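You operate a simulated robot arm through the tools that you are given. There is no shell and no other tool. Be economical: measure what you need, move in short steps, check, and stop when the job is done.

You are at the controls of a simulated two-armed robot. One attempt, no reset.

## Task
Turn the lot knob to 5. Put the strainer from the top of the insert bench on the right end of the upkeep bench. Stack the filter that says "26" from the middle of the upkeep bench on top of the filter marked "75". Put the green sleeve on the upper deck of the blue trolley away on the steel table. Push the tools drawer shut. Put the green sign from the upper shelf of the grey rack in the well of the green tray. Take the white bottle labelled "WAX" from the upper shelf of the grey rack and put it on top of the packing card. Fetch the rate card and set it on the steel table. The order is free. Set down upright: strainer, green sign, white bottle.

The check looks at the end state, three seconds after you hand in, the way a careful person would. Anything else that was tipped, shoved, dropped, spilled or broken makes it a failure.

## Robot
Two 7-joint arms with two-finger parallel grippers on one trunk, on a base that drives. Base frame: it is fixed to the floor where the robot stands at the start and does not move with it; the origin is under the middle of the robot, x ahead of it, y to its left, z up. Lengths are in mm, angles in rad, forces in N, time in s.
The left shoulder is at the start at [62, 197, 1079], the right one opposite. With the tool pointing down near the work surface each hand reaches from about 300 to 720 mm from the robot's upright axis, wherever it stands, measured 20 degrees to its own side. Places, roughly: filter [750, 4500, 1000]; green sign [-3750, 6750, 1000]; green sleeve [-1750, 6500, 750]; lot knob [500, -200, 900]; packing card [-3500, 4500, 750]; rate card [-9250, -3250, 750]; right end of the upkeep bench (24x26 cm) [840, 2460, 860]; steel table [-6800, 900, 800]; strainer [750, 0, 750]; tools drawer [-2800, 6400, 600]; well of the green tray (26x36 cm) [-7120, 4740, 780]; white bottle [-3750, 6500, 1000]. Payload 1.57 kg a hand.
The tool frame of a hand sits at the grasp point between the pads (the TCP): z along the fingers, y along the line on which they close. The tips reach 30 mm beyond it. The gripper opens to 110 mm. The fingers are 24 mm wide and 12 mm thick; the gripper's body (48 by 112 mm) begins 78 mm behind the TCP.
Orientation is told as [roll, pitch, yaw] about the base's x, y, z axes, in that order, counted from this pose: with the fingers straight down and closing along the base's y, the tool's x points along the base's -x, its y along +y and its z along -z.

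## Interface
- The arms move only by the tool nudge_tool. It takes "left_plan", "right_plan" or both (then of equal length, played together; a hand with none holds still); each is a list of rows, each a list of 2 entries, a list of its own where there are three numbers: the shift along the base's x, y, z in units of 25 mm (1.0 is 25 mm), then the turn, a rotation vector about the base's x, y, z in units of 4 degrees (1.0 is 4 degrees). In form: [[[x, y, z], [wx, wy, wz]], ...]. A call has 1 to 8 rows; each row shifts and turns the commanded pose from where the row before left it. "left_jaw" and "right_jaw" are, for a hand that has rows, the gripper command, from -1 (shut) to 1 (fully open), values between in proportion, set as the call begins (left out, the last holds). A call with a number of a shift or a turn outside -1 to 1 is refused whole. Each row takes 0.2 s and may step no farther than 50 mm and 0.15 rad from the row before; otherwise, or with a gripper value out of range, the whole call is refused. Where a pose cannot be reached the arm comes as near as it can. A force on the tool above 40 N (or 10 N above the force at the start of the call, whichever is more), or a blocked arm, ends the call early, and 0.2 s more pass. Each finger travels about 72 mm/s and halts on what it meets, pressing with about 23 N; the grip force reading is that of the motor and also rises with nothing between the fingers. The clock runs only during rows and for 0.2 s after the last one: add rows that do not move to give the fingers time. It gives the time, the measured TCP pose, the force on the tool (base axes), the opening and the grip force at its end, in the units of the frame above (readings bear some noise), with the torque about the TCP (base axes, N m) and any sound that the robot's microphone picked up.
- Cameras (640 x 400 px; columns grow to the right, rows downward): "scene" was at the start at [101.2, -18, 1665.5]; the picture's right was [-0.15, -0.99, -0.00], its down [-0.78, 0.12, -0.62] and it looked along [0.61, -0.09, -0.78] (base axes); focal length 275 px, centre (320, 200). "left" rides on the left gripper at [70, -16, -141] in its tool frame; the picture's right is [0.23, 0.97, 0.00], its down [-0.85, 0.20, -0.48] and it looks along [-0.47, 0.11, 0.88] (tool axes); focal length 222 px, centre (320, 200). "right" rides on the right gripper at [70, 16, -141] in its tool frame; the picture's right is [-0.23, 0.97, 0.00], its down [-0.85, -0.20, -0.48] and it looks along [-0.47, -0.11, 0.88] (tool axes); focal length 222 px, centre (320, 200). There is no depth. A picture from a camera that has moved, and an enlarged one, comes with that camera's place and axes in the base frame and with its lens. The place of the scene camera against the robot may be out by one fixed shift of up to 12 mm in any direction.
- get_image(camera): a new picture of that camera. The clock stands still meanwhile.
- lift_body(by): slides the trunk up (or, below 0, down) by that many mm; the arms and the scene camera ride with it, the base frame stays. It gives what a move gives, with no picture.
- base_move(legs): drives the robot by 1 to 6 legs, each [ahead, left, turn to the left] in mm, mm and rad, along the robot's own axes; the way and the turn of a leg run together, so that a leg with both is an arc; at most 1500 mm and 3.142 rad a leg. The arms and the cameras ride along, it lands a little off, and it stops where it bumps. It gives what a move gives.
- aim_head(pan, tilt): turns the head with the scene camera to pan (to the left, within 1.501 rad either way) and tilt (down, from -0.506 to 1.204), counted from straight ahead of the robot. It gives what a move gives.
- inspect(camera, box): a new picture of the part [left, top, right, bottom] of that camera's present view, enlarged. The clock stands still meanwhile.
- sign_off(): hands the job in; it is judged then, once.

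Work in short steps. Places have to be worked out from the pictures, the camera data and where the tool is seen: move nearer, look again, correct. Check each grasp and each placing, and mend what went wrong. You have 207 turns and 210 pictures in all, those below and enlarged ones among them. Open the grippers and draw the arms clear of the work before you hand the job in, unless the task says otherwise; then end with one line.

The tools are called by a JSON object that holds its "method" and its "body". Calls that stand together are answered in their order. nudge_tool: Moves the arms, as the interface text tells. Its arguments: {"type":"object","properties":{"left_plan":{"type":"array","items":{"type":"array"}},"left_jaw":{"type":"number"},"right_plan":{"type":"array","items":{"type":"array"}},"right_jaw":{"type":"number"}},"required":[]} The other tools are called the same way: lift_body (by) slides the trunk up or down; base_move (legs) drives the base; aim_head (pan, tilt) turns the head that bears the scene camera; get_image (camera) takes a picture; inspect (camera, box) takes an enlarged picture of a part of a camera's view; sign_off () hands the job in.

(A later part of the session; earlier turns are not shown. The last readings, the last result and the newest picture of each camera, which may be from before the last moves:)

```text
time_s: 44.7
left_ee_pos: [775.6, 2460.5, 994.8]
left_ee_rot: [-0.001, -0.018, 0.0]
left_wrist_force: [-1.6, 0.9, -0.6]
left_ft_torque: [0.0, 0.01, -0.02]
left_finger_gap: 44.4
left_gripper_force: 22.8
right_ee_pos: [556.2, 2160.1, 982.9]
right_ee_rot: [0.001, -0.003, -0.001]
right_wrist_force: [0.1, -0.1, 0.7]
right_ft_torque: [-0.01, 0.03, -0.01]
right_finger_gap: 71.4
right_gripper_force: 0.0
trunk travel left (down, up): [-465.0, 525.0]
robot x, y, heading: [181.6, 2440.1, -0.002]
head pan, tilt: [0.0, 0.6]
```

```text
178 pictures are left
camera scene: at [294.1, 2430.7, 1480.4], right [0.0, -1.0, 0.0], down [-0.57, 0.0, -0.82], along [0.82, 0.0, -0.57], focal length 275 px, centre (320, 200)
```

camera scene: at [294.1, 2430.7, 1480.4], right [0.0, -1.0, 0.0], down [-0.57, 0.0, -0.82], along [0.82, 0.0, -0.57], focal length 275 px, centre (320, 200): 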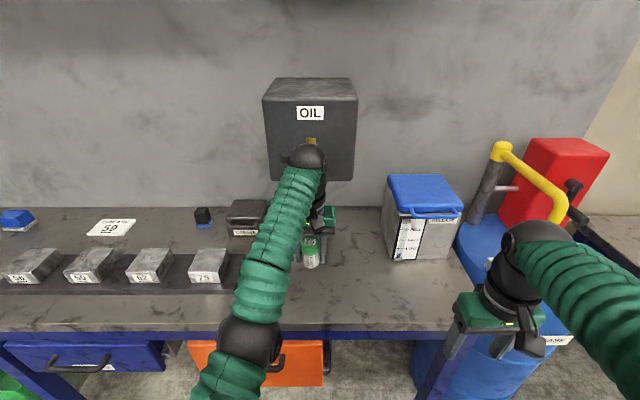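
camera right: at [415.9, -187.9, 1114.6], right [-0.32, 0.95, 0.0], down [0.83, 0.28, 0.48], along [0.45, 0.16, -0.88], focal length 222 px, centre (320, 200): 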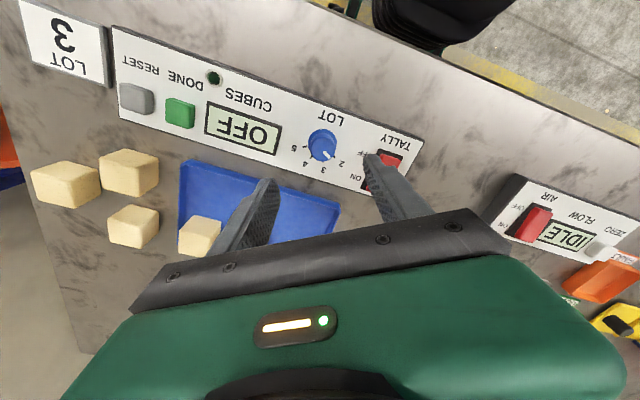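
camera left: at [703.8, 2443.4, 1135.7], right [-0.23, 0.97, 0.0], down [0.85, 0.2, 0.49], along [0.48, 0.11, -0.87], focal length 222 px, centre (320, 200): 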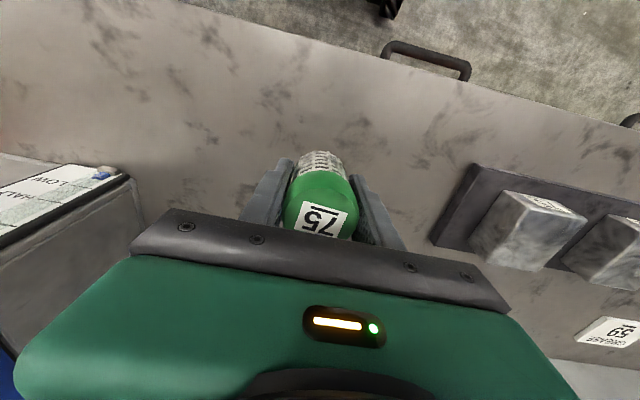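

Straighten the small pitch and lower by arm to about 910.

{"method": "nudge_tool", "body": {"left_plan": [[[0.3, 0, -0.5], [0, 0.26, 0]], [[0, 0, -0.8], [0, 0, 0]], [[0, 0, -0.8], [0, 0, 0]], [[0, 0, -0.8], [0, 0, 0]], [[0, 0, -0.5], [0, 0, 0]]]}}

{"method": "inspect", "body": {"camera": "scene", "box": [260, 200, 380, 300]}}

{"method": "get_image", "body": {"camera": "left"}}

```text
time_s: 45.9
left_ee_pos: [782.4, 2460.3, 910.2]
left_ee_rot: [-0.004, -0.001, 0.0]
left_wrist_force: [0.0, 0.5, -0.4]
left_ft_torque: [-0.02, 0.0, 0.02]
left_finger_gap: 44.3
left_gripper_force: 23.6
right_ee_pos: [555.3, 2162.2, 984.5]
right_ee_rot: [0.003, -0.007, 0.0]
right_wrist_force: [0.3, -0.2, -0.4]
right_ft_torque: [-0.03, -0.02, 0.0]
right_finger_gap: 71.6
right_gripper_force: 0.0
trunk travel left (down, up): [-465.0, 525.0]
robot x, y, heading: [176.4, 2437.4, 0.005]
head pan, tilt: [0.0, 0.6]
```

```text
4.00 times, centred on (320, 250) of scene
camera zoom: at [294.7, 2431.2, 1480.3], right [0.0, -1.0, 0.0], down [-0.57, 0.0, -0.82], along [0.82, 0.0, -0.57], focal length 1100 px, centre (320, 0)
```

zoom: 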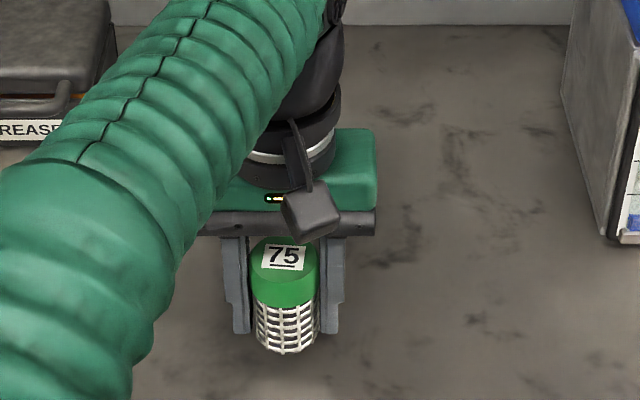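

```text
176 pictures are left
camera left: at [712.9, 2443.7, 1052.0], right [-0.23, 0.97, 0.0], down [0.85, 0.2, 0.48], along [0.47, 0.11, -0.88], focal length 222 px, centre (320, 200)
```

left: 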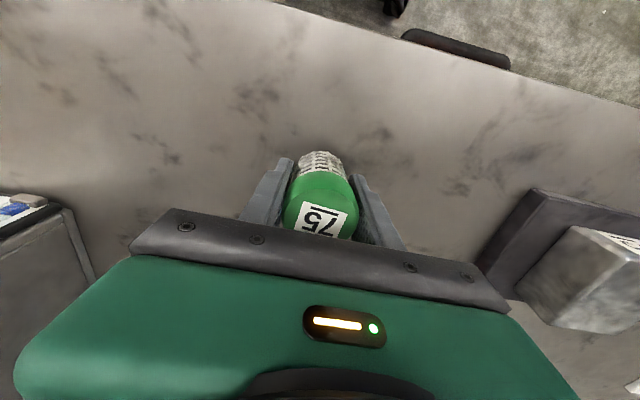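

Strainer bottom is about 43 mm below TCP. Lower in small steps until contact shows in force.

{"method": "nudge_tool", "body": {"left_plan": [[[0, 0, -0.16], [0, 0, 0]], [[0, 0, -0.08], [0, 0, 0]]]}}

{"method": "nudge_tool", "body": {"left_plan": [[[0, 0, -0.12], [0, 0, 0]]]}}

```text
time_s: 46.5
left_ee_pos: [782.3, 2460.4, 904.2]
left_ee_rot: [-0.001, -0.001, 0.0]
left_wrist_force: [1.0, 0.4, -1.3]
left_ft_torque: [-0.02, 0.0, -0.01]
left_finger_gap: 44.5
left_gripper_force: 22.6
right_ee_pos: [555.0, 2163.0, 984.7]
right_ee_rot: [0.002, -0.004, 0.001]
right_wrist_force: [-0.4, -0.1, -0.6]
right_ft_torque: [0.03, 0.03, 0.01]
right_finger_gap: 71.5
right_gripper_force: 0.1
trunk travel left (down, up): [-465.0, 525.0]
robot x, y, heading: [180.0, 2439.3, 0.0]
head pan, tilt: [0.0, 0.6]
```

```text
time_s: 46.9
left_ee_pos: [783.1, 2459.8, 903.3]
left_ee_rot: [-0.003, 0.0, 0.0]
left_wrist_force: [0.1, 0.1, -1.3]
left_ft_torque: [0.02, 0.04, 0.02]
left_finger_gap: 44.6
left_gripper_force: 22.8
right_ee_pos: [554.4, 2161.0, 985.5]
right_ee_rot: [0.001, -0.005, 0.001]
right_wrist_force: [0.2, 0.3, 0.8]
right_ft_torque: [0.01, 0.04, 0.0]
right_finger_gap: 71.6
right_gripper_force: 0.0
trunk travel left (down, up): [-465.0, 525.0]
robot x, y, heading: [177.9, 2435.8, -0.003]
head pan, tilt: [0.0, 0.6]
```

{"method": "nudge_tool", "body": {"left_plan": [[[0, 0, -0.12], [0, 0, 0]]]}}

{"method": "nudge_tool", "body": {"left_plan": [[[0, 0, -0.12], [0, 0, 0]]]}}

{"method": "inspect", "body": {"camera": "scene", "box": [280, 240, 350, 300]}}

```text
time_s: 47.3
left_ee_pos: [782.7, 2459.1, 899.6]
left_ee_rot: [-0.001, -0.001, 0.0]
left_wrist_force: [-0.4, -0.3, -0.8]
left_ft_torque: [0.0, 0.01, -0.02]
left_finger_gap: 44.5
left_gripper_force: 23.3
right_ee_pos: [555.4, 2161.3, 984.9]
right_ee_rot: [0.003, -0.006, 0.0]
right_wrist_force: [-0.4, 0.3, 1.5]
right_ft_torque: [0.01, 0.01, 0.03]
right_finger_gap: 71.5
right_gripper_force: 0.0
trunk travel left (down, up): [-465.0, 525.0]
robot x, y, heading: [181.3, 2433.8, 0.005]
head pan, tilt: [0.0, 0.6]
```

```text
time_s: 47.7
left_ee_pos: [783.3, 2459.9, 897.7]
left_ee_rot: [0.002, -0.001, 0.0]
left_wrist_force: [-0.8, 0.3, -0.9]
left_ft_torque: [0.0, 0.0, 0.01]
left_finger_gap: 44.5
left_gripper_force: 22.7
right_ee_pos: [555.2, 2162.6, 986.2]
right_ee_rot: [0.003, -0.006, 0.0]
right_wrist_force: [-1.1, -0.3, 0.7]
right_ft_torque: [0.03, 0.0, -0.03]
right_finger_gap: 71.6
right_gripper_force: 0.0
trunk travel left (down, up): [-465.0, 525.0]
robot x, y, heading: [177.3, 2437.3, 0.001]
head pan, tilt: [0.0, 0.6]
```

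```text
6.67 times, centred on (315, 270) of scene
camera zoom: at [294.4, 2431.3, 1480.3], right [0.0, -1.0, 0.0], down [-0.57, 0.0, -0.82], along [0.82, 0.0, -0.57], focal length 1834 px, centre (353, -267)
```

zoom: 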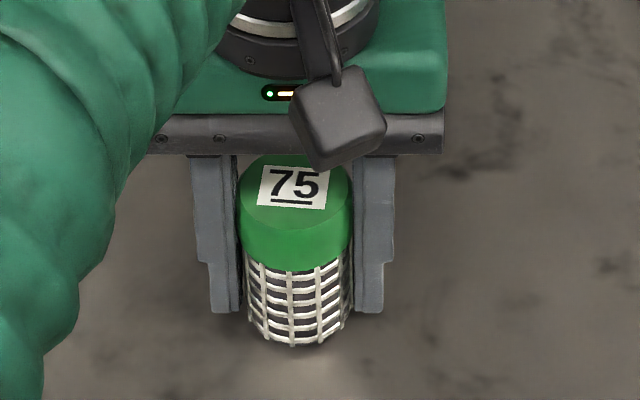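

No contact yet; continue down 3 mm at a time.

{"method": "nudge_tool", "body": {"left_plan": [[[0, 0, -0.12], [0, 0, 0]], [[0, 0, 0], [0, 0, 0]]]}}

{"method": "nudge_tool", "body": {"left_plan": [[[0, 0, -0.12], [0, 0, 0]], [[0, 0, 0], [0, 0, 0]]]}}

{"method": "nudge_tool", "body": {"left_plan": [[[0, 0, -0.12], [0, 0, 0]], [[0, 0, 0], [0, 0, 0]]]}}

```text
time_s: 48.3
left_ee_pos: [782.1, 2460.2, 895.4]
left_ee_rot: [-0.003, -0.003, -0.001]
left_wrist_force: [3.7, 0.2, 13.6]
left_ft_torque: [0.18, 0.01, 0.02]
left_finger_gap: 44.4
left_gripper_force: 23.2
right_ee_pos: [553.7, 2161.1, 985.3]
right_ee_rot: [0.002, -0.007, 0.0]
right_wrist_force: [0.1, -0.4, 0.0]
right_ft_torque: [-0.04, -0.03, 0.03]
right_finger_gap: 71.4
right_gripper_force: 0.1
trunk travel left (down, up): [-465.0, 525.0]
robot x, y, heading: [177.7, 2436.0, 0.001]
head pan, tilt: [0.0, 0.6]
```

```text
time_s: 48.9
left_ee_pos: [781.8, 2460.0, 892.3]
left_ee_rot: [-0.002, -0.006, 0.001]
left_wrist_force: [5.3, -1.7, 21.0]
left_ft_torque: [0.01, -0.02, -0.01]
left_finger_gap: 44.8
left_gripper_force: 23.3
right_ee_pos: [554.8, 2161.3, 986.1]
right_ee_rot: [0.001, -0.007, 0.001]
right_wrist_force: [0.5, 0.0, 1.0]
right_ft_torque: [0.01, -0.03, 0.0]
right_finger_gap: 71.8
right_gripper_force: 0.1
trunk travel left (down, up): [-465.0, 525.0]
robot x, y, heading: [181.1, 2441.6, 0.003]
head pan, tilt: [0.0, 0.6]
```

```text
time_s: 49.5
left_ee_pos: [781.5, 2459.3, 890.9]
left_ee_rot: [-0.001, -0.004, 0.003]
left_wrist_force: [5.1, -0.9, 29.1]
left_ft_torque: [0.39, 0.14, -0.22]
left_finger_gap: 44.2
left_gripper_force: 22.9
right_ee_pos: [551.9, 2161.3, 985.6]
right_ee_rot: [0.003, -0.008, -0.001]
right_wrist_force: [0.3, -0.7, -0.3]
right_ft_torque: [0.06, 0.01, 0.0]
right_finger_gap: 71.6
right_gripper_force: 0.0
trunk travel left (down, up): [-465.0, 525.0]
robot x, y, heading: [179.3, 2438.1, 0.001]
head pan, tilt: [0.0, 0.6]
```

Contact confirmed. Ease up slightly, open, and lift straight up.

{"method": "nudge_tool", "body": {"left_plan": [[[0, 0, 0.2], [0, 0, 0]], [[0, 0, 0], [0, 0, 0]]]}}

{"method": "nudge_tool", "body": {"left_plan": [[[0, 0, 0], [0, 0, 0]], [[0, 0, 0], [0, 0, 0]], [[0, 0, 0], [0, 0, 0]], [[0, 0, 1], [0, 0, 0]], [[0, 0, 1], [0, 0, 0]], [[0, 0, 1], [0, 0, 0]], [[0, 0, 1], [0, 0, 0]], [[0, 0, 1], [0, 0, 0]]], "left_jaw": 0.6}}

{"method": "get_image", "body": {"camera": "scene"}}

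```text
time_s: 50.1
left_ee_pos: [781.0, 2459.6, 890.3]
left_ee_rot: [0.003, 0.003, 0.0]
left_wrist_force: [-0.1, -0.2, 1.3]
left_ft_torque: [0.01, 0.01, -0.04]
left_finger_gap: 44.5
left_gripper_force: 22.6
right_ee_pos: [553.3, 2162.1, 983.8]
right_ee_rot: [0.001, -0.006, -0.001]
right_wrist_force: [-0.4, 0.1, 0.3]
right_ft_torque: [0.0, -0.04, -0.03]
right_finger_gap: 71.4
right_gripper_force: 0.1
trunk travel left (down, up): [-465.0, 525.0]
robot x, y, heading: [185.2, 2438.3, 0.002]
head pan, tilt: [0.0, 0.6]
```

```text
time_s: 51.9
left_ee_pos: [764.4, 2466.2, 1010.5]
left_ee_rot: [-0.004, -0.002, -0.001]
left_wrist_force: [0.7, 0.7, 0.0]
left_ft_torque: [0.01, 0.0, -0.01]
left_finger_gap: 87.9
left_gripper_force: 0.1
left hand out of reach, approached as far as the arm can: row 7, 8
right_ee_pos: [552.2, 2162.4, 985.5]
right_ee_rot: [0.002, -0.005, 0.0]
right_wrist_force: [-0.5, -0.8, 1.0]
right_ft_torque: [0.05, -0.02, 0.04]
right_finger_gap: 71.5
right_gripper_force: 0.1
trunk travel left (down, up): [-465.0, 525.0]
robot x, y, heading: [177.2, 2437.6, -0.002]
head pan, tilt: [0.0, 0.6]
```

```text
174 pictures are left
camera scene: at [291.9, 2431.5, 1480.6], right [0.0, -1.0, 0.0], down [-0.57, 0.0, -0.82], along [0.82, 0.0, -0.57], focal length 275 px, centre (320, 200)
```

scene: 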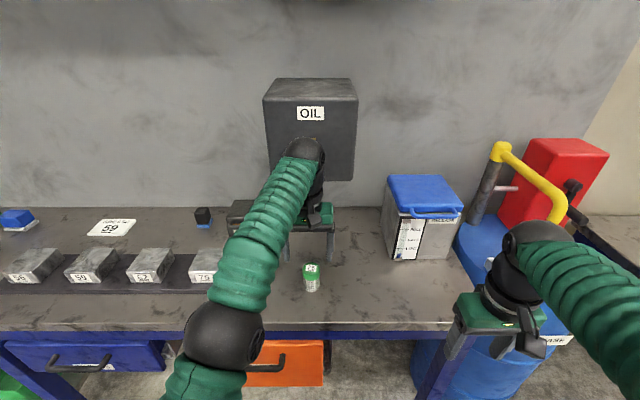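

Strainer stands upright. I back off, raise the trunk, and move left to look at the middle of the upkeep bench.

{"method": "base_move", "body": {"legs": [[-200, 0, 0], [0, 1400, 0]]}}

{"method": "lift_body", "body": {"by": 210}}

{"method": "get_image", "body": {"camera": "scene"}}

```text
time_s: 60.1
left_ee_pos: [557.3, 3874.9, 1009.5]
left_ee_rot: [0.0, 0.0, 0.014]
left_wrist_force: [0.1, 0.5, 0.2]
left_ft_torque: [-0.01, -0.03, -0.04]
left_finger_gap: 88.0
left_gripper_force: 0.1
right_ee_pos: [350.4, 3567.2, 984.1]
right_ee_rot: [0.003, -0.004, 0.012]
right_wrist_force: [0.8, 0.3, 0.0]
right_ft_torque: [0.03, 0.04, 0.02]
right_finger_gap: 71.5
right_gripper_force: 0.1
trunk travel left (down, up): [-465.0, 525.0]
robot x, y, heading: [-28.5, 3840.1, 0.014]
head pan, tilt: [0.0, 0.6]
```

```text
time_s: 62.4
left_ee_pos: [556.2, 3876.8, 1220.9]
left_ee_rot: [-0.001, -0.003, 0.012]
left_wrist_force: [0.4, -0.4, 0.0]
left_ft_torque: [0.03, 0.01, 0.0]
left_finger_gap: 88.2
left_gripper_force: 0.1
right_ee_pos: [349.0, 3568.7, 1194.8]
right_ee_rot: [0.001, -0.007, 0.011]
right_wrist_force: [0.2, 0.4, 0.3]
right_ft_torque: [0.0, -0.03, -0.02]
right_finger_gap: 71.4
right_gripper_force: 0.0
trunk travel left (down, up): [-675.0, 315.0]
robot x, y, heading: [-29.6, 3842.6, 0.012]
head pan, tilt: [0.0, 0.6]
```

```text
173 pictures are left
camera scene: at [86.0, 3835.1, 1690.3], right [0.01, -1.0, 0.0], down [-0.57, -0.01, -0.82], along [0.82, 0.01, -0.57], focal length 275 px, centre (320, 200)
```

scene: 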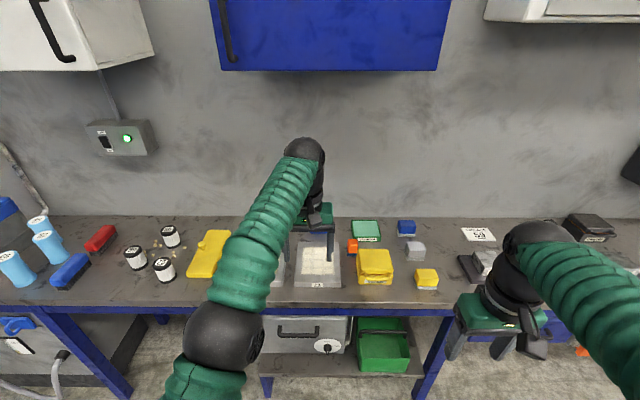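

Move left another 500 mm to view the middle with the black-and-white canisters.

{"method": "base_move", "body": {"legs": [[0, 480, -0.012]]}}

{"method": "get_image", "body": {"camera": "scene"}}

{"method": "inspect", "body": {"camera": "scene", "box": [200, 200, 440, 320]}}

```text
time_s: 65.2
left_ee_pos: [554.9, 4345.2, 1219.7]
left_ee_rot: [0.006, -0.001, 0.0]
left_wrist_force: [-0.9, -0.8, 0.4]
left_ft_torque: [0.13, -0.03, -0.04]
left_finger_gap: 88.1
left_gripper_force: 0.1
right_ee_pos: [342.5, 4038.7, 1193.1]
right_ee_rot: [0.009, -0.007, 0.0]
right_wrist_force: [0.3, -0.6, -0.1]
right_ft_torque: [0.06, -0.02, -0.02]
right_finger_gap: 71.6
right_gripper_force: 0.2
trunk travel left (down, up): [-675.0, 315.0]
robot x, y, heading: [-32.2, 4322.9, -0.004]
head pan, tilt: [0.0, 0.6]
```

```text
172 pictures are left
camera scene: at [82.6, 4306.3, 1690.3], right [0.0, -1.0, -0.01], down [-0.57, 0.01, -0.82], along [0.82, 0.01, -0.57], focal length 275 px, centre (320, 200)
```

scene: 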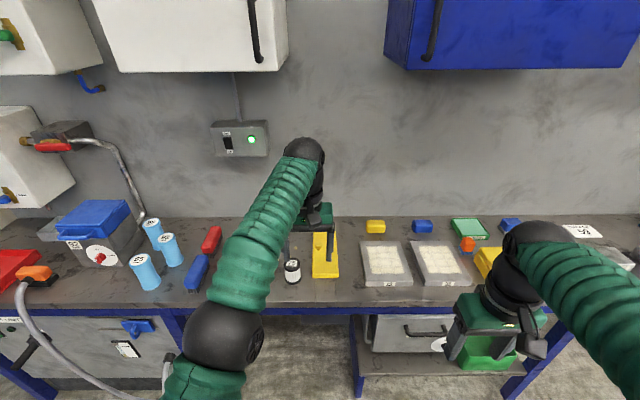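

```text
2.67 times, centred on (320, 260) of scene
camera zoom: at [82.6, 4306.3, 1690.3], right [0.0, -1.0, -0.01], down [-0.57, 0.01, -0.82], along [0.82, 0.01, -0.57], focal length 734 px, centre (320, 40)
```

zoom: 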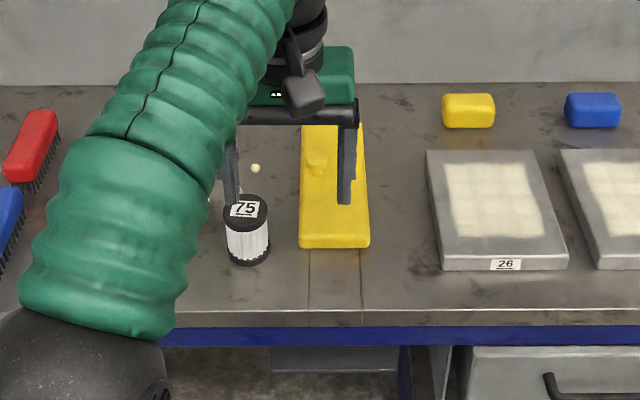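

A flat filter says "26", and a canister says "75"; more canisters hide behind my arm. I look with the left wrist camera.

{"method": "get_image", "body": {"camera": "left"}}

{"method": "inspect", "body": {"camera": "scene", "box": [350, 210, 520, 300]}}

```text
170 pictures are left
camera left: at [484.0, 4327.1, 1362.0], right [-0.23, 0.97, 0.01], down [0.85, 0.2, 0.48], along [0.47, 0.11, -0.88], focal length 222 px, centre (320, 200)
```

left: 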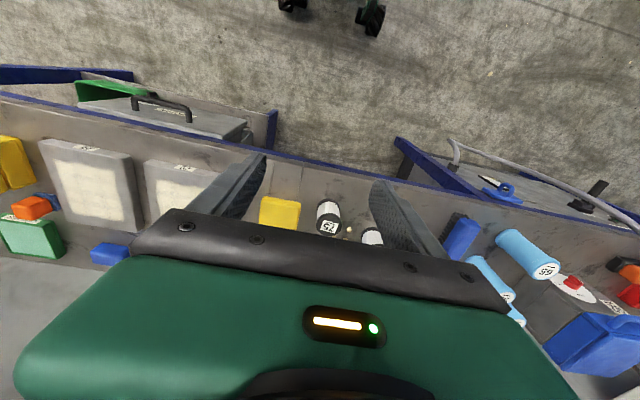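

```text
3.76 times, centred on (435, 255) of scene
camera zoom: at [82.6, 4306.3, 1690.3], right [0.0, -1.0, -0.01], down [-0.57, 0.01, -0.82], along [0.82, 0.01, -0.57], focal length 1036 px, centre (-113, -7)
```

zoom: 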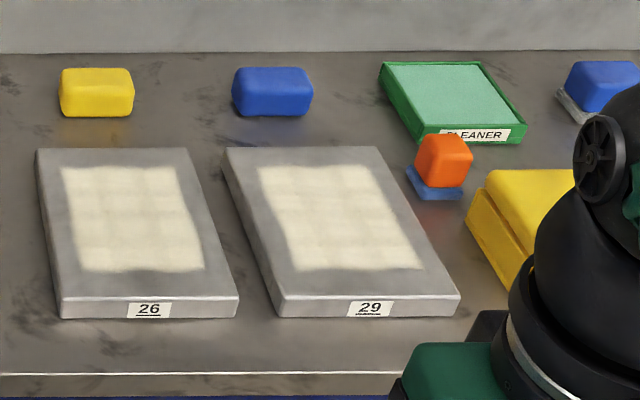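

The rough place (y≈4500) suggests the "26" filter could be a canister. I shift left to see the other canisters and rolls.

{"method": "base_move", "body": {"legs": [[0, 330, 0]]}}

{"method": "get_image", "body": {"camera": "scene"}}

{"method": "inspect", "body": {"camera": "scene", "box": [330, 200, 490, 300]}}

```text
time_s: 67.4
left_ee_pos: [552.6, 4676.9, 1222.0]
left_ee_rot: [0.006, -0.002, -0.002]
left_wrist_force: [0.9, -0.3, -0.8]
left_ft_torque: [0.1, 0.01, -0.02]
left_finger_gap: 88.0
left_gripper_force: 0.0
right_ee_pos: [339.9, 4374.6, 1194.1]
right_ee_rot: [0.007, -0.009, -0.002]
right_wrist_force: [0.4, -0.2, -0.5]
right_ft_torque: [0.03, -0.03, 0.01]
right_finger_gap: 71.6
right_gripper_force: 0.0
trunk travel left (down, up): [-675.0, 315.0]
robot x, y, heading: [-33.4, 4655.9, -0.002]
head pan, tilt: [0.0, 0.6]
```

```text
168 pictures are left
camera scene: at [82.1, 4639.1, 1690.3], right [0.0, -1.0, -0.01], down [-0.57, 0.01, -0.82], along [0.82, 0.0, -0.57], focal length 275 px, centre (320, 200)
```

scene: 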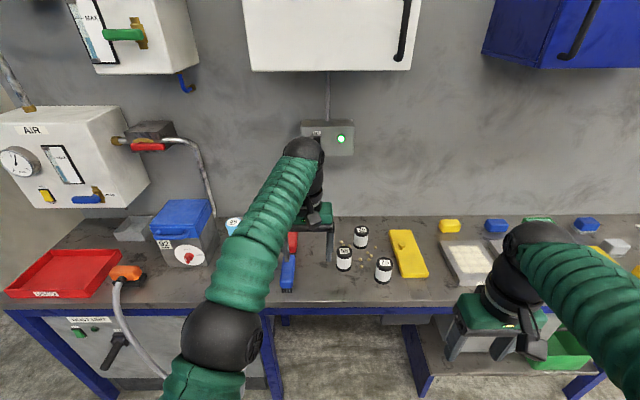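

```text
4.00 times, centred on (410, 250) of scene
camera zoom: at [82.1, 4639.1, 1690.3], right [0.0, -1.0, -0.01], down [-0.57, 0.01, -0.82], along [0.82, 0.0, -0.57], focal length 1100 px, centre (-40, 0)
```

zoom: 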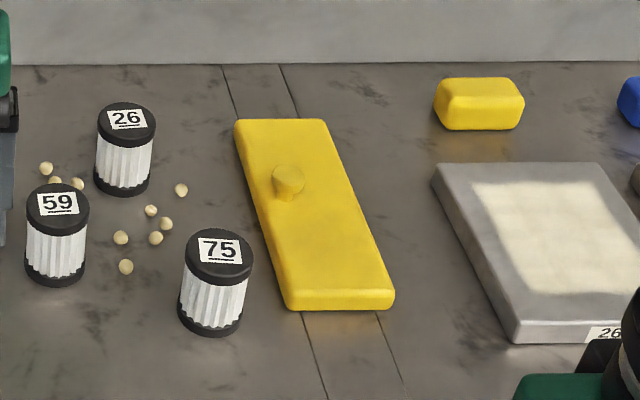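

Found canisters "26" (~[936, 4467]), "75" (~[755, 4405]) and "59" (~[818, 4546]), with beads among them. I reposition to the right, lower the trunk, then advance carefully.

{"method": "base_move", "body": {"legs": [[0, -250, 0]]}}

{"method": "lift_body", "body": {"by": -130}}

{"method": "base_move", "body": {"legs": [[260, 0, 0]]}}

{"method": "get_image", "body": {"camera": "left"}}

{"method": "get_image", "body": {"camera": "scene"}}

```text
time_s: 69.2
left_ee_pos: [552.4, 4450.7, 1222.7]
left_ee_rot: [-0.012, -0.002, -0.002]
left_wrist_force: [-0.2, 0.4, 1.1]
left_ft_torque: [-0.07, -0.04, -0.01]
left_finger_gap: 88.0
left_gripper_force: 0.1
right_ee_pos: [338.3, 4145.9, 1200.1]
right_ee_rot: [-0.01, -0.011, 0.0]
right_wrist_force: [-0.4, 0.3, -0.3]
right_ft_torque: [-0.04, -0.01, 0.03]
right_finger_gap: 71.4
right_gripper_force: 0.1
trunk travel left (down, up): [-675.0, 315.0]
robot x, y, heading: [-32.4, 4409.5, -0.007]
head pan, tilt: [0.0, 0.6]
```

```text
time_s: 70.8
left_ee_pos: [552.1, 4443.3, 1094.1]
left_ee_rot: [-0.007, -0.003, -0.002]
left_wrist_force: [-0.3, 0.9, 0.0]
left_ft_torque: [-0.04, -0.01, 0.0]
left_finger_gap: 87.9
left_gripper_force: 0.0
right_ee_pos: [336.4, 4139.3, 1067.5]
right_ee_rot: [-0.005, -0.01, 0.002]
right_wrist_force: [-0.8, 0.8, -0.2]
right_ft_torque: [-0.02, -0.03, -0.01]
right_finger_gap: 71.4
right_gripper_force: 0.2
trunk travel left (down, up): [-545.0, 445.0]
robot x, y, heading: [-35.0, 4411.8, -0.003]
head pan, tilt: [0.0, 0.6]
```

```text
time_s: 72.7
left_ee_pos: [810.6, 4440.0, 1094.0]
left_ee_rot: [-0.003, -0.004, -0.005]
left_wrist_force: [0.9, -0.1, -0.6]
left_ft_torque: [0.02, -0.01, 0.01]
left_finger_gap: 88.0
left_gripper_force: 0.1
right_ee_pos: [596.4, 4135.6, 1067.3]
right_ee_rot: [-0.001, -0.01, -0.002]
right_wrist_force: [0.3, 0.0, 0.1]
right_ft_torque: [0.0, 0.01, 0.02]
right_finger_gap: 71.4
right_gripper_force: 0.1
trunk travel left (down, up): [-545.0, 445.0]
robot x, y, heading: [225.0, 4407.8, -0.003]
head pan, tilt: [0.0, 0.6]
```

```text
166 pictures are left
camera left: at [740.8, 4423.1, 1235.4], right [-0.22, 0.97, 0.0], down [0.85, 0.2, 0.48], along [0.47, 0.1, -0.88], focal length 222 px, centre (320, 200)
```

left: 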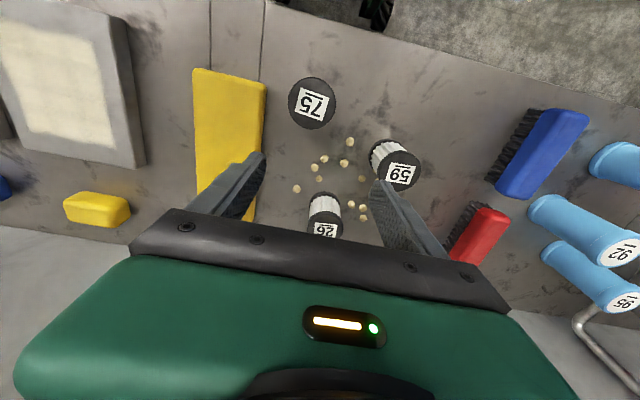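

```text
165 pictures are left
camera scene: at [340.7, 4402.0, 1560.5], right [0.0, -1.0, 0.0], down [-0.57, 0.0, -0.82], along [0.82, 0.0, -0.57], focal length 275 px, centre (320, 200)
```

scene: 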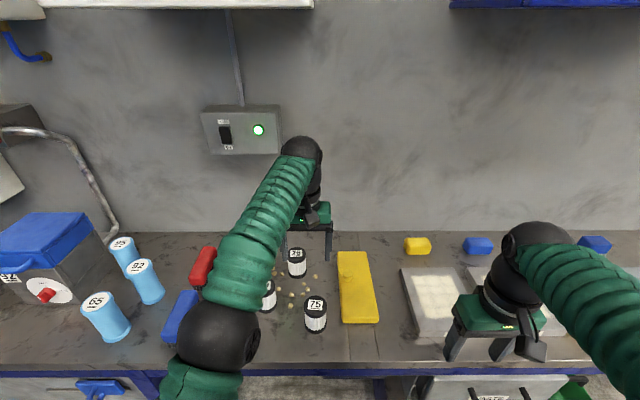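

Estimated from the wrist camera: 26 near [949, 4476], 75 near [769, 4418]. I advance 85 mm and re-centre.

{"method": "base_move", "body": {"legs": [[85, 0, 0]]}}

{"method": "nudge_tool", "body": {"left_plan": [[[0.8, 0.7, 0], [0, 0, 0]], [[0.8, 0.7, 0], [0, 0, 0]]]}}

{"method": "get_image", "body": {"camera": "left"}}

{"method": "get_image", "body": {"camera": "scene"}}

```text
time_s: 73.8
left_ee_pos: [895.3, 4439.4, 1095.2]
left_ee_rot: [-0.003, -0.003, -0.004]
left_wrist_force: [0.1, 0.1, 0.2]
left_ft_torque: [0.02, 0.02, -0.03]
left_finger_gap: 88.0
left_gripper_force: 0.1
right_ee_pos: [679.8, 4135.7, 1067.2]
right_ee_rot: [-0.003, -0.009, -0.004]
right_wrist_force: [-0.6, -0.3, -0.1]
right_ft_torque: [-0.01, 0.0, 0.0]
right_finger_gap: 71.3
right_gripper_force: 0.1
trunk travel left (down, up): [-545.0, 445.0]
robot x, y, heading: [312.0, 4406.3, -0.006]
head pan, tilt: [0.0, 0.6]
```

```text
time_s: 74.4
left_ee_pos: [916.6, 4478.5, 1083.3]
left_ee_rot: [-0.005, -0.002, -0.003]
left_wrist_force: [0.3, -0.1, -0.7]
left_ft_torque: [0.01, 0.04, 0.01]
left_finger_gap: 87.9
left_gripper_force: 0.0
left hand out of reach, approached as far as the arm can: row 1, 2
right_ee_pos: [680.6, 4135.5, 1067.8]
right_ee_rot: [-0.002, -0.009, -0.005]
right_wrist_force: [-0.2, -0.4, 1.0]
right_ft_torque: [0.02, -0.02, 0.01]
right_finger_gap: 71.4
right_gripper_force: 0.0
trunk travel left (down, up): [-545.0, 445.0]
robot x, y, heading: [307.6, 4405.6, -0.002]
head pan, tilt: [0.0, 0.6]
```

```text
164 pictures are left
camera left: at [847.6, 4463.2, 1226.3], right [-0.22, 0.97, -0.01], down [0.85, 0.2, 0.48], along [0.47, 0.1, -0.88], focal length 222 px, centre (320, 200)
```

left: 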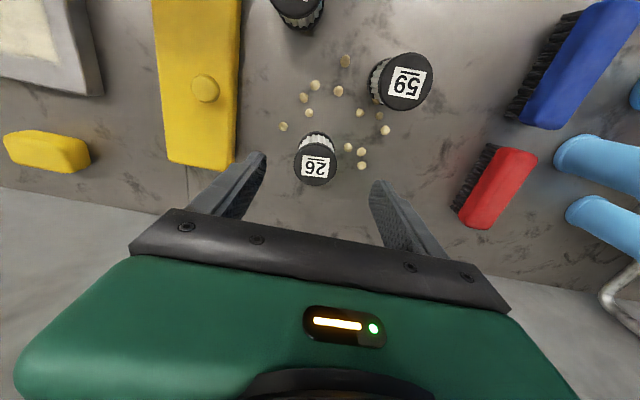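

```text
163 pictures are left
camera scene: at [427.4, 4403.9, 1560.3], right [0.0, -1.0, 0.0], down [-0.57, 0.0, -0.82], along [0.82, 0.0, -0.57], focal length 275 px, centre (320, 200)
```

scene: 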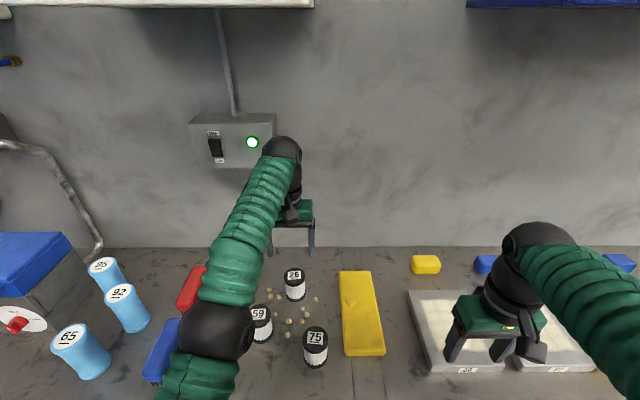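

26 is at about [940, 4477], top ≈950. Lower the trunk 80 mm to gain reach and move over it.

{"method": "lift_body", "body": {"by": -80}}

{"method": "nudge_tool", "body": {"left_plan": [[[0.45, 0, 0], [0, 0, 0]], [[0.45, 0, 0], [0, 0, 0]]]}}

{"method": "get_image", "body": {"camera": "left"}}

{"method": "inspect", "body": {"camera": "scene", "box": [220, 180, 360, 320]}}

```text
time_s: 75.5
left_ee_pos: [918.0, 4478.0, 1006.2]
left_ee_rot: [-0.003, -0.006, -0.003]
left_wrist_force: [0.5, 0.3, 0.6]
left_ft_torque: [-0.02, 0.04, -0.02]
left_finger_gap: 88.1
left_gripper_force: 0.1
right_ee_pos: [679.2, 4135.8, 988.0]
right_ee_rot: [-0.003, -0.01, -0.005]
right_wrist_force: [-0.6, -0.1, -0.3]
right_ft_torque: [-0.02, 0.01, 0.0]
right_finger_gap: 71.4
right_gripper_force: 0.2
trunk travel left (down, up): [-465.0, 525.0]
robot x, y, heading: [308.8, 4403.4, -0.005]
head pan, tilt: [0.0, 0.6]
```

```text
time_s: 76.2
left_ee_pos: [917.6, 4476.1, 1006.0]
left_ee_rot: [-0.003, -0.006, -0.004]
left_wrist_force: [-0.4, 0.1, 0.2]
left_ft_torque: [0.02, 0.0, 0.01]
left_finger_gap: 87.9
left_gripper_force: 0.0
left hand out of reach, approached as far as the arm can: row 1, 2
right_ee_pos: [680.7, 4134.2, 987.3]
right_ee_rot: [-0.002, -0.01, -0.003]
right_wrist_force: [-0.2, 0.2, 0.1]
right_ft_torque: [0.03, -0.01, -0.03]
right_finger_gap: 71.5
right_gripper_force: 0.0
trunk travel left (down, up): [-465.0, 525.0]
robot x, y, heading: [308.4, 4410.6, -0.002]
head pan, tilt: [0.0, 0.6]
```

```text
162 pictures are left
camera left: at [846.5, 4461.6, 1147.2], right [-0.22, 0.97, -0.01], down [0.85, 0.2, 0.48], along [0.47, 0.1, -0.88], focal length 222 px, centre (320, 200)
```

left: 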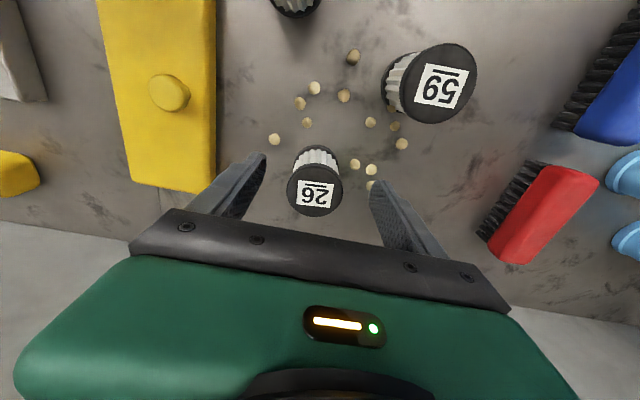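

```text
2.86 times, centred on (290, 250) of scene
camera zoom: at [426.0, 4402.0, 1480.4], right [0.0, -1.0, 0.0], down [-0.57, 0.0, -0.82], along [0.82, 0.0, -0.57], focal length 786 px, centre (406, 57)
```

zoom: 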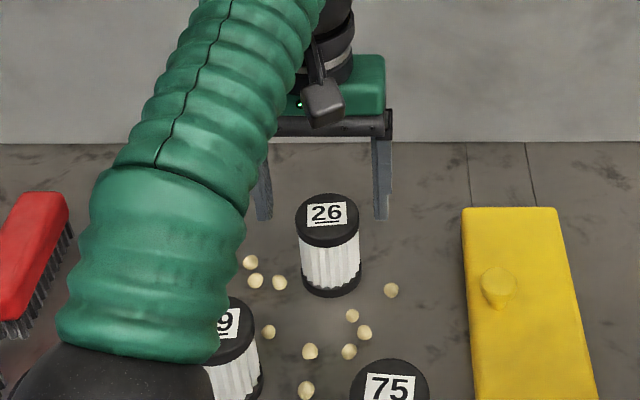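

Reach is limited because the shoulder is low relative to the hand; I lower the hand by arm (fingers straddle the canister with ~14 mm clearance each side), then push forward.

{"method": "nudge_tool", "body": {"left_plan": [[[0, 0.05, -0.8], [0, 0, 0]], [[0, 0, -0.8], [0, 0, 0]], [[0.4, 0, -0.8], [0, 0, 0]], [[0.4, 0, -0.8], [0, 0, 0]], [[0.2, 0, 0], [0, 0, 0]]]}}

{"method": "get_image", "body": {"camera": "left"}}

{"method": "inspect", "body": {"camera": "scene", "box": [220, 180, 360, 320]}}

```text
time_s: 77.3
left_ee_pos: [942.9, 4478.2, 924.9]
left_ee_rot: [-0.003, -0.005, -0.004]
left_wrist_force: [0.4, 0.1, -0.1]
left_ft_torque: [0.0, -0.02, -0.02]
left_finger_gap: 88.3
left_gripper_force: 0.1
right_ee_pos: [679.7, 4134.3, 986.1]
right_ee_rot: [-0.003, -0.011, -0.003]
right_wrist_force: [-0.1, 0.3, -0.5]
right_ft_torque: [0.0, 0.01, -0.02]
right_finger_gap: 71.3
right_gripper_force: 0.0
trunk travel left (down, up): [-465.0, 525.0]
robot x, y, heading: [311.3, 4408.6, -0.001]
head pan, tilt: [0.0, 0.6]
```

```text
160 pictures are left
camera left: at [871.8, 4462.4, 1066.5], right [-0.22, 0.97, -0.01], down [0.85, 0.2, 0.48], along [0.47, 0.1, -0.88], focal length 222 px, centre (320, 200)
```

left: 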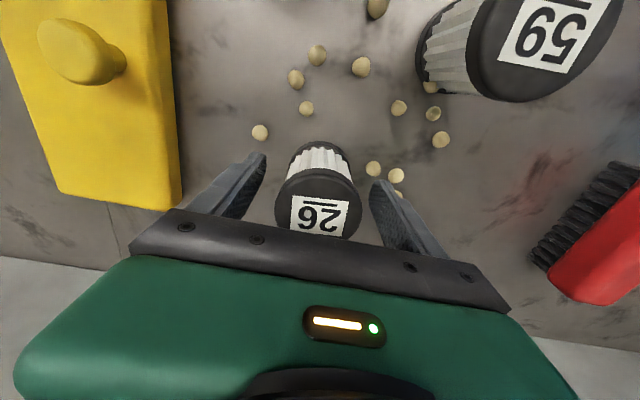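

```text
2.86 times, centred on (290, 250) of scene
camera zoom: at [426.4, 4402.0, 1480.4], right [0.0, -1.0, 0.0], down [-0.57, 0.0, -0.82], along [0.82, 0.0, -0.57], focal length 786 px, centre (406, 57)
```

zoom: 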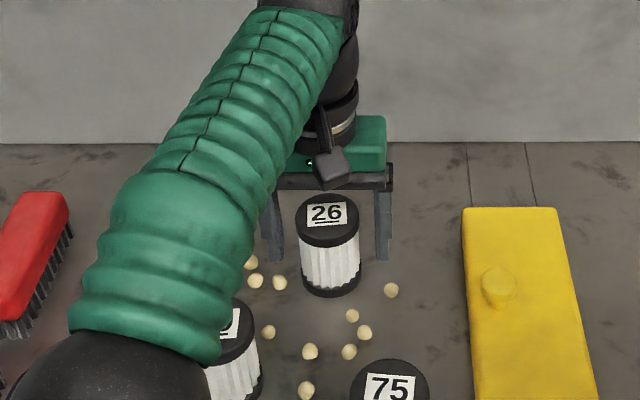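

Aligned. Close on the canister and lift by trunk.

{"method": "nudge_tool", "body": {"left_plan": [[[0, 0, 0], [0, 0, 0]], [[0, 0, 0], [0, 0, 0]], [[0, 0, 0], [0, 0, 0]]], "left_jaw": -1}}

{"method": "lift_body", "body": {"by": 135}}

{"method": "get_image", "body": {"camera": "left"}}

{"method": "get_image", "body": {"camera": "scene"}}

```text
time_s: 78.2
left_ee_pos: [942.3, 4479.2, 925.1]
left_ee_rot: [-0.005, -0.004, -0.002]
left_wrist_force: [0.3, 0.8, -0.5]
left_ft_torque: [0.06, -0.01, 0.01]
left_finger_gap: 59.2
left_gripper_force: 23.2
right_ee_pos: [679.8, 4135.1, 988.7]
right_ee_rot: [-0.002, -0.01, -0.003]
right_wrist_force: [0.2, -0.1, 0.2]
right_ft_torque: [-0.04, -0.02, 0.01]
right_finger_gap: 71.5
right_gripper_force: 0.0
trunk travel left (down, up): [-465.0, 525.0]
robot x, y, heading: [311.1, 4406.2, -0.008]
head pan, tilt: [0.0, 0.6]
```

```text
time_s: 79.8
left_ee_pos: [941.8, 4478.2, 1061.1]
left_ee_rot: [-0.003, -0.003, -0.003]
left_wrist_force: [-0.2, -0.3, 0.0]
left_ft_torque: [0.01, 0.01, -0.02]
left_finger_gap: 59.4
left_gripper_force: 23.2
right_ee_pos: [680.3, 4136.2, 1122.5]
right_ee_rot: [-0.001, -0.01, -0.003]
right_wrist_force: [-1.2, -0.3, 0.2]
right_ft_torque: [0.01, 0.04, 0.0]
right_finger_gap: 71.7
right_gripper_force: 0.0
trunk travel left (down, up): [-600.0, 390.0]
robot x, y, heading: [309.7, 4411.9, -0.001]
head pan, tilt: [0.0, 0.6]
```

```text
158 pictures are left
camera left: at [872.0, 4462.2, 1201.5], right [-0.22, 0.97, 0.0], down [0.85, 0.2, 0.48], along [0.47, 0.1, -0.88], focal length 222 px, centre (320, 200)
```

left: 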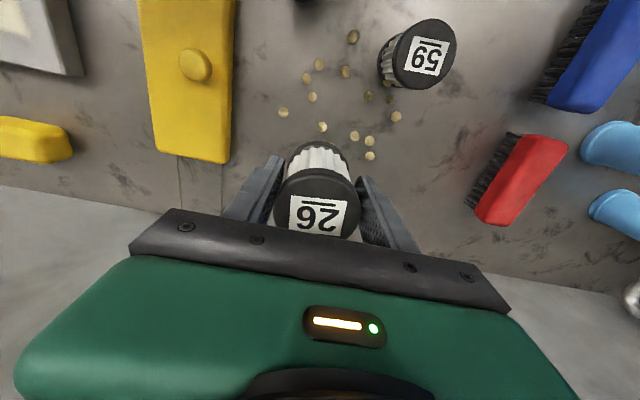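

```text
157 pictures are left
camera scene: at [426.9, 4402.0, 1615.3], right [0.0, -1.0, 0.0], down [-0.57, 0.0, -0.82], along [0.82, 0.0, -0.57], focal length 275 px, centre (320, 200)
```

scene: 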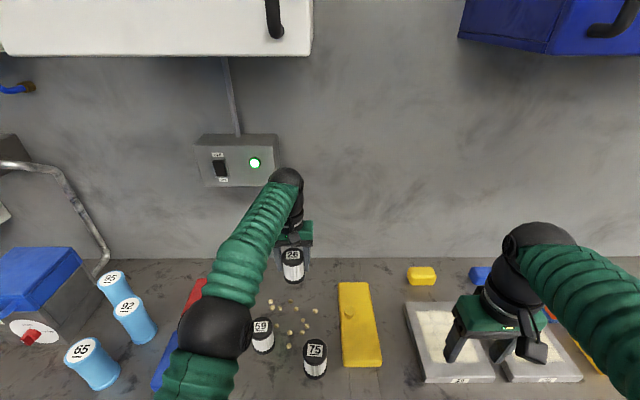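

26 is held, bottom about 40 mm above the other tops. Drive base back/right to bring it over 75.

{"method": "base_move", "body": {"legs": [[-167, -60, 0.003]]}}

{"method": "get_image", "body": {"camera": "left"}}

{"method": "inspect", "body": {"camera": "scene", "box": [250, 220, 390, 340]}}

```text
time_s: 81.3
left_ee_pos: [776.1, 4423.8, 1060.4]
left_ee_rot: [-0.004, -0.002, -0.001]
left_wrist_force: [0.1, 0.1, -1.8]
left_ft_torque: [-0.03, 0.03, 0.0]
left_finger_gap: 59.2
left_gripper_force: 22.8
right_ee_pos: [516.0, 4078.1, 1122.2]
right_ee_rot: [-0.003, -0.007, 0.001]
right_wrist_force: [0.2, -0.3, -0.2]
right_ft_torque: [-0.02, -0.02, -0.02]
right_finger_gap: 71.5
right_gripper_force: 0.1
trunk travel left (down, up): [-600.0, 390.0]
robot x, y, heading: [143.6, 4349.3, 0.002]
head pan, tilt: [0.0, 0.6]
```

```text
156 pictures are left
camera left: at [707.0, 4406.7, 1200.4], right [-0.23, 0.97, -0.01], down [0.85, 0.2, 0.48], along [0.47, 0.1, -0.88], focal length 222 px, centre (320, 200)
```

left: 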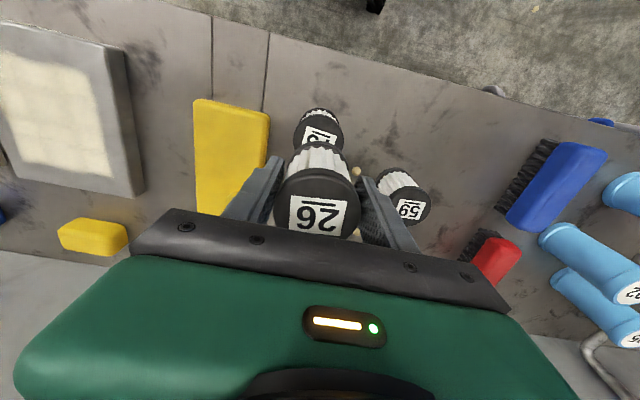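

```text
3.33 times, centred on (320, 280) of scene
camera zoom: at [263.3, 4345.1, 1615.0], right [0.0, -1.0, 0.0], down [-0.57, 0.0, -0.82], along [0.82, 0.0, -0.57], focal length 917 px, centre (320, -67)
```

zoom: 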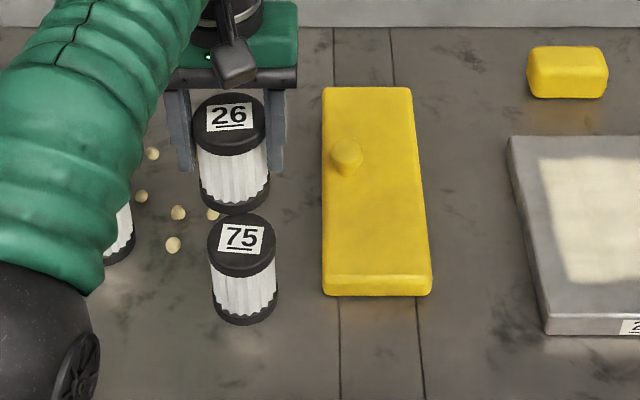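

Both cameras agree that I need about -10 mm in x and -2 mm in y. Shift, lower most of the way, and check.

{"method": "nudge_tool", "body": {"left_plan": [[[-0.4, -0.08, 0], [0, 0, 0]], [[0, 0, -0.5], [0, 0, 0]], [[0, 0, -0.5], [0, 0, 0]]]}}

{"method": "inspect", "body": {"camera": "scene", "box": [250, 220, 390, 340]}}

{"method": "get_image", "body": {"camera": "left"}}

{"method": "get_image", "body": {"camera": "right"}}

```text
time_s: 82.1
left_ee_pos: [763.6, 4420.4, 1035.3]
left_ee_rot: [-0.006, -0.008, 0.002]
left_wrist_force: [0.1, 0.0, 0.1]
left_ft_torque: [0.02, -0.01, -0.02]
left_finger_gap: 58.9
left_gripper_force: 22.6
right_ee_pos: [512.5, 4076.4, 1122.5]
right_ee_rot: [-0.002, -0.014, -0.001]
right_wrist_force: [0.4, 0.0, -0.5]
right_ft_torque: [-0.01, 0.0, 0.0]
right_finger_gap: 71.2
right_gripper_force: 0.1
trunk travel left (down, up): [-600.0, 390.0]
robot x, y, heading: [144.0, 4349.0, -0.004]
head pan, tilt: [0.0, 0.6]
```

```text
3.33 times, centred on (320, 280) of scene
camera zoom: at [259.2, 4343.6, 1615.4], right [0.0, -1.0, 0.0], down [-0.57, 0.0, -0.82], along [0.82, 0.0, -0.57], focal length 917 px, centre (320, -67)
```

zoom: 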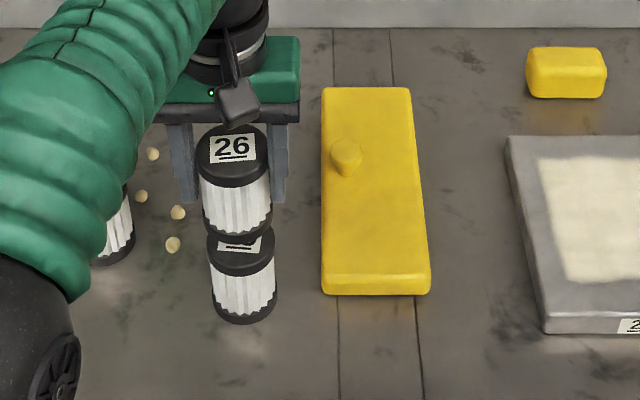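

```text
153 pictures are left
camera left: at [692.9, 4403.7, 1178.0], right [-0.23, 0.97, -0.01], down [0.85, 0.2, 0.48], along [0.47, 0.11, -0.88], focal length 222 px, centre (320, 200)
```

left: 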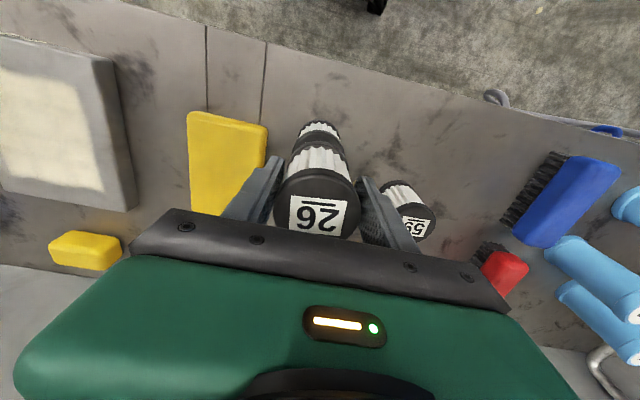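

```text
152 pictures are left
camera right: at [440.9, 4095.3, 1264.6], right [0.23, 0.97, 0.0], down [0.85, -0.2, 0.49], along [0.48, -0.11, -0.87], focal length 222 px, centre (320, 200)
```

right: 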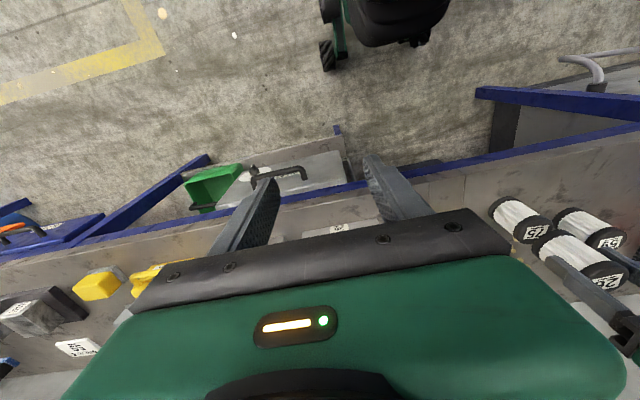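

Alignment within ~2 mm. Lower gently to contact.

{"method": "nudge_tool", "body": {"left_plan": [[[-0.04, -0.04, -0.3], [0, 0.1, 0]], [[0, 0, 0], [0, 0, 0]]]}}

{"method": "nudge_tool", "body": {"left_plan": [[[0, 0, -0.14], [0, 0, 0]], [[0, 0, 0], [0, 0, 0]]]}}

{"method": "nudge_tool", "body": {"left_plan": [[[0, 0, -0.12], [0, 0, 0]], [[0, 0, 0], [0, 0, 0]]]}}

```text
time_s: 82.7
left_ee_pos: [762.2, 4417.9, 1029.8]
left_ee_rot: [-0.004, 0.004, 0.001]
left_wrist_force: [0.0, -0.3, -1.6]
left_ft_torque: [-0.01, 0.02, 0.01]
left_finger_gap: 59.0
left_gripper_force: 23.2
right_ee_pos: [511.9, 4076.5, 1123.8]
right_ee_rot: [-0.002, -0.013, 0.0]
right_wrist_force: [-0.5, -0.1, 0.7]
right_ft_torque: [0.03, 0.02, 0.0]
right_finger_gap: 71.7
right_gripper_force: 0.1
trunk travel left (down, up): [-600.0, 390.0]
robot x, y, heading: [144.9, 4350.5, 0.004]
head pan, tilt: [0.0, 0.6]
```

```text
time_s: 83.3
left_ee_pos: [763.2, 4418.8, 1026.1]
left_ee_rot: [-0.002, 0.001, 0.0]
left_wrist_force: [-0.4, 0.3, -1.1]
left_ft_torque: [-0.01, -0.02, -0.01]
left_finger_gap: 58.9
left_gripper_force: 22.8
right_ee_pos: [513.0, 4076.8, 1123.5]
right_ee_rot: [0.0, -0.011, 0.001]
right_wrist_force: [-0.5, -1.1, 0.3]
right_ft_torque: [-0.01, 0.02, -0.01]
right_finger_gap: 71.3
right_gripper_force: 0.0
trunk travel left (down, up): [-600.0, 390.0]
robot x, y, heading: [142.2, 4350.4, 0.002]
head pan, tilt: [0.0, 0.6]
```

```text
time_s: 83.9
left_ee_pos: [762.7, 4417.1, 1021.8]
left_ee_rot: [-0.004, -0.001, -0.001]
left_wrist_force: [-0.1, 0.6, -1.6]
left_ft_torque: [-0.01, -0.03, 0.0]
left_finger_gap: 59.0
left_gripper_force: 23.0
right_ee_pos: [512.5, 4076.7, 1123.2]
right_ee_rot: [-0.003, -0.012, 0.0]
right_wrist_force: [-0.9, 0.1, -0.7]
right_ft_torque: [0.01, 0.02, -0.02]
right_finger_gap: 71.4
right_gripper_force: 0.0
trunk travel left (down, up): [-600.0, 390.0]
robot x, y, heading: [142.6, 4350.4, -0.007]
head pan, tilt: [0.0, 0.6]
```

{"method": "nudge_tool", "body": {"left_plan": [[[0, 0, -0.12], [0, 0, 0]], [[0, 0, 0], [0, 0, 0]]]}}

{"method": "nudge_tool", "body": {"left_plan": [[[0, 0, -0.12], [0, 0, 0]], [[0, 0, 0], [0, 0, 0]]]}}

{"method": "inspect", "body": {"camera": "scene", "box": [265, 250, 335, 320]}}

```text
time_s: 84.5
left_ee_pos: [762.3, 4416.6, 1019.5]
left_ee_rot: [-0.004, 0.001, 0.003]
left_wrist_force: [0.4, -0.1, -0.9]
left_ft_torque: [-0.02, 0.01, 0.0]
left_finger_gap: 58.9
left_gripper_force: 23.1
right_ee_pos: [512.6, 4076.3, 1122.2]
right_ee_rot: [-0.001, -0.012, -0.001]
right_wrist_force: [0.3, 0.2, 0.4]
right_ft_torque: [0.01, 0.03, 0.0]
right_finger_gap: 71.4
right_gripper_force: 0.1
trunk travel left (down, up): [-600.0, 390.0]
robot x, y, heading: [142.6, 4345.4, -0.0]
head pan, tilt: [0.0, 0.6]
```

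```text
time_s: 85.1
left_ee_pos: [762.2, 4418.5, 1016.5]
left_ee_rot: [-0.005, 0.001, 0.0]
left_wrist_force: [0.6, 1.6, -1.2]
left_ft_torque: [0.04, 0.07, 0.01]
left_finger_gap: 58.9
left_gripper_force: 22.3
right_ee_pos: [511.6, 4077.0, 1123.2]
right_ee_rot: [-0.001, -0.013, 0.001]
right_wrist_force: [-0.8, 0.3, 0.1]
right_ft_torque: [0.0, -0.02, -0.04]
right_finger_gap: 71.5
right_gripper_force: 0.1
trunk travel left (down, up): [-600.0, 390.0]
robot x, y, heading: [147.8, 4346.1, 0.002]
head pan, tilt: [0.0, 0.6]
```

```text
5.71 times, centred on (300, 285) of scene
camera zoom: at [259.8, 4342.6, 1615.3], right [0.0, -1.0, 0.0], down [-0.57, 0.0, -0.82], along [0.82, 0.0, -0.57], focal length 1572 px, centre (434, -286)
```

zoom: 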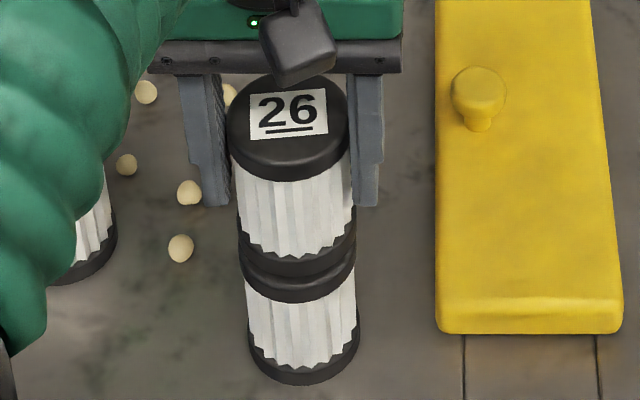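

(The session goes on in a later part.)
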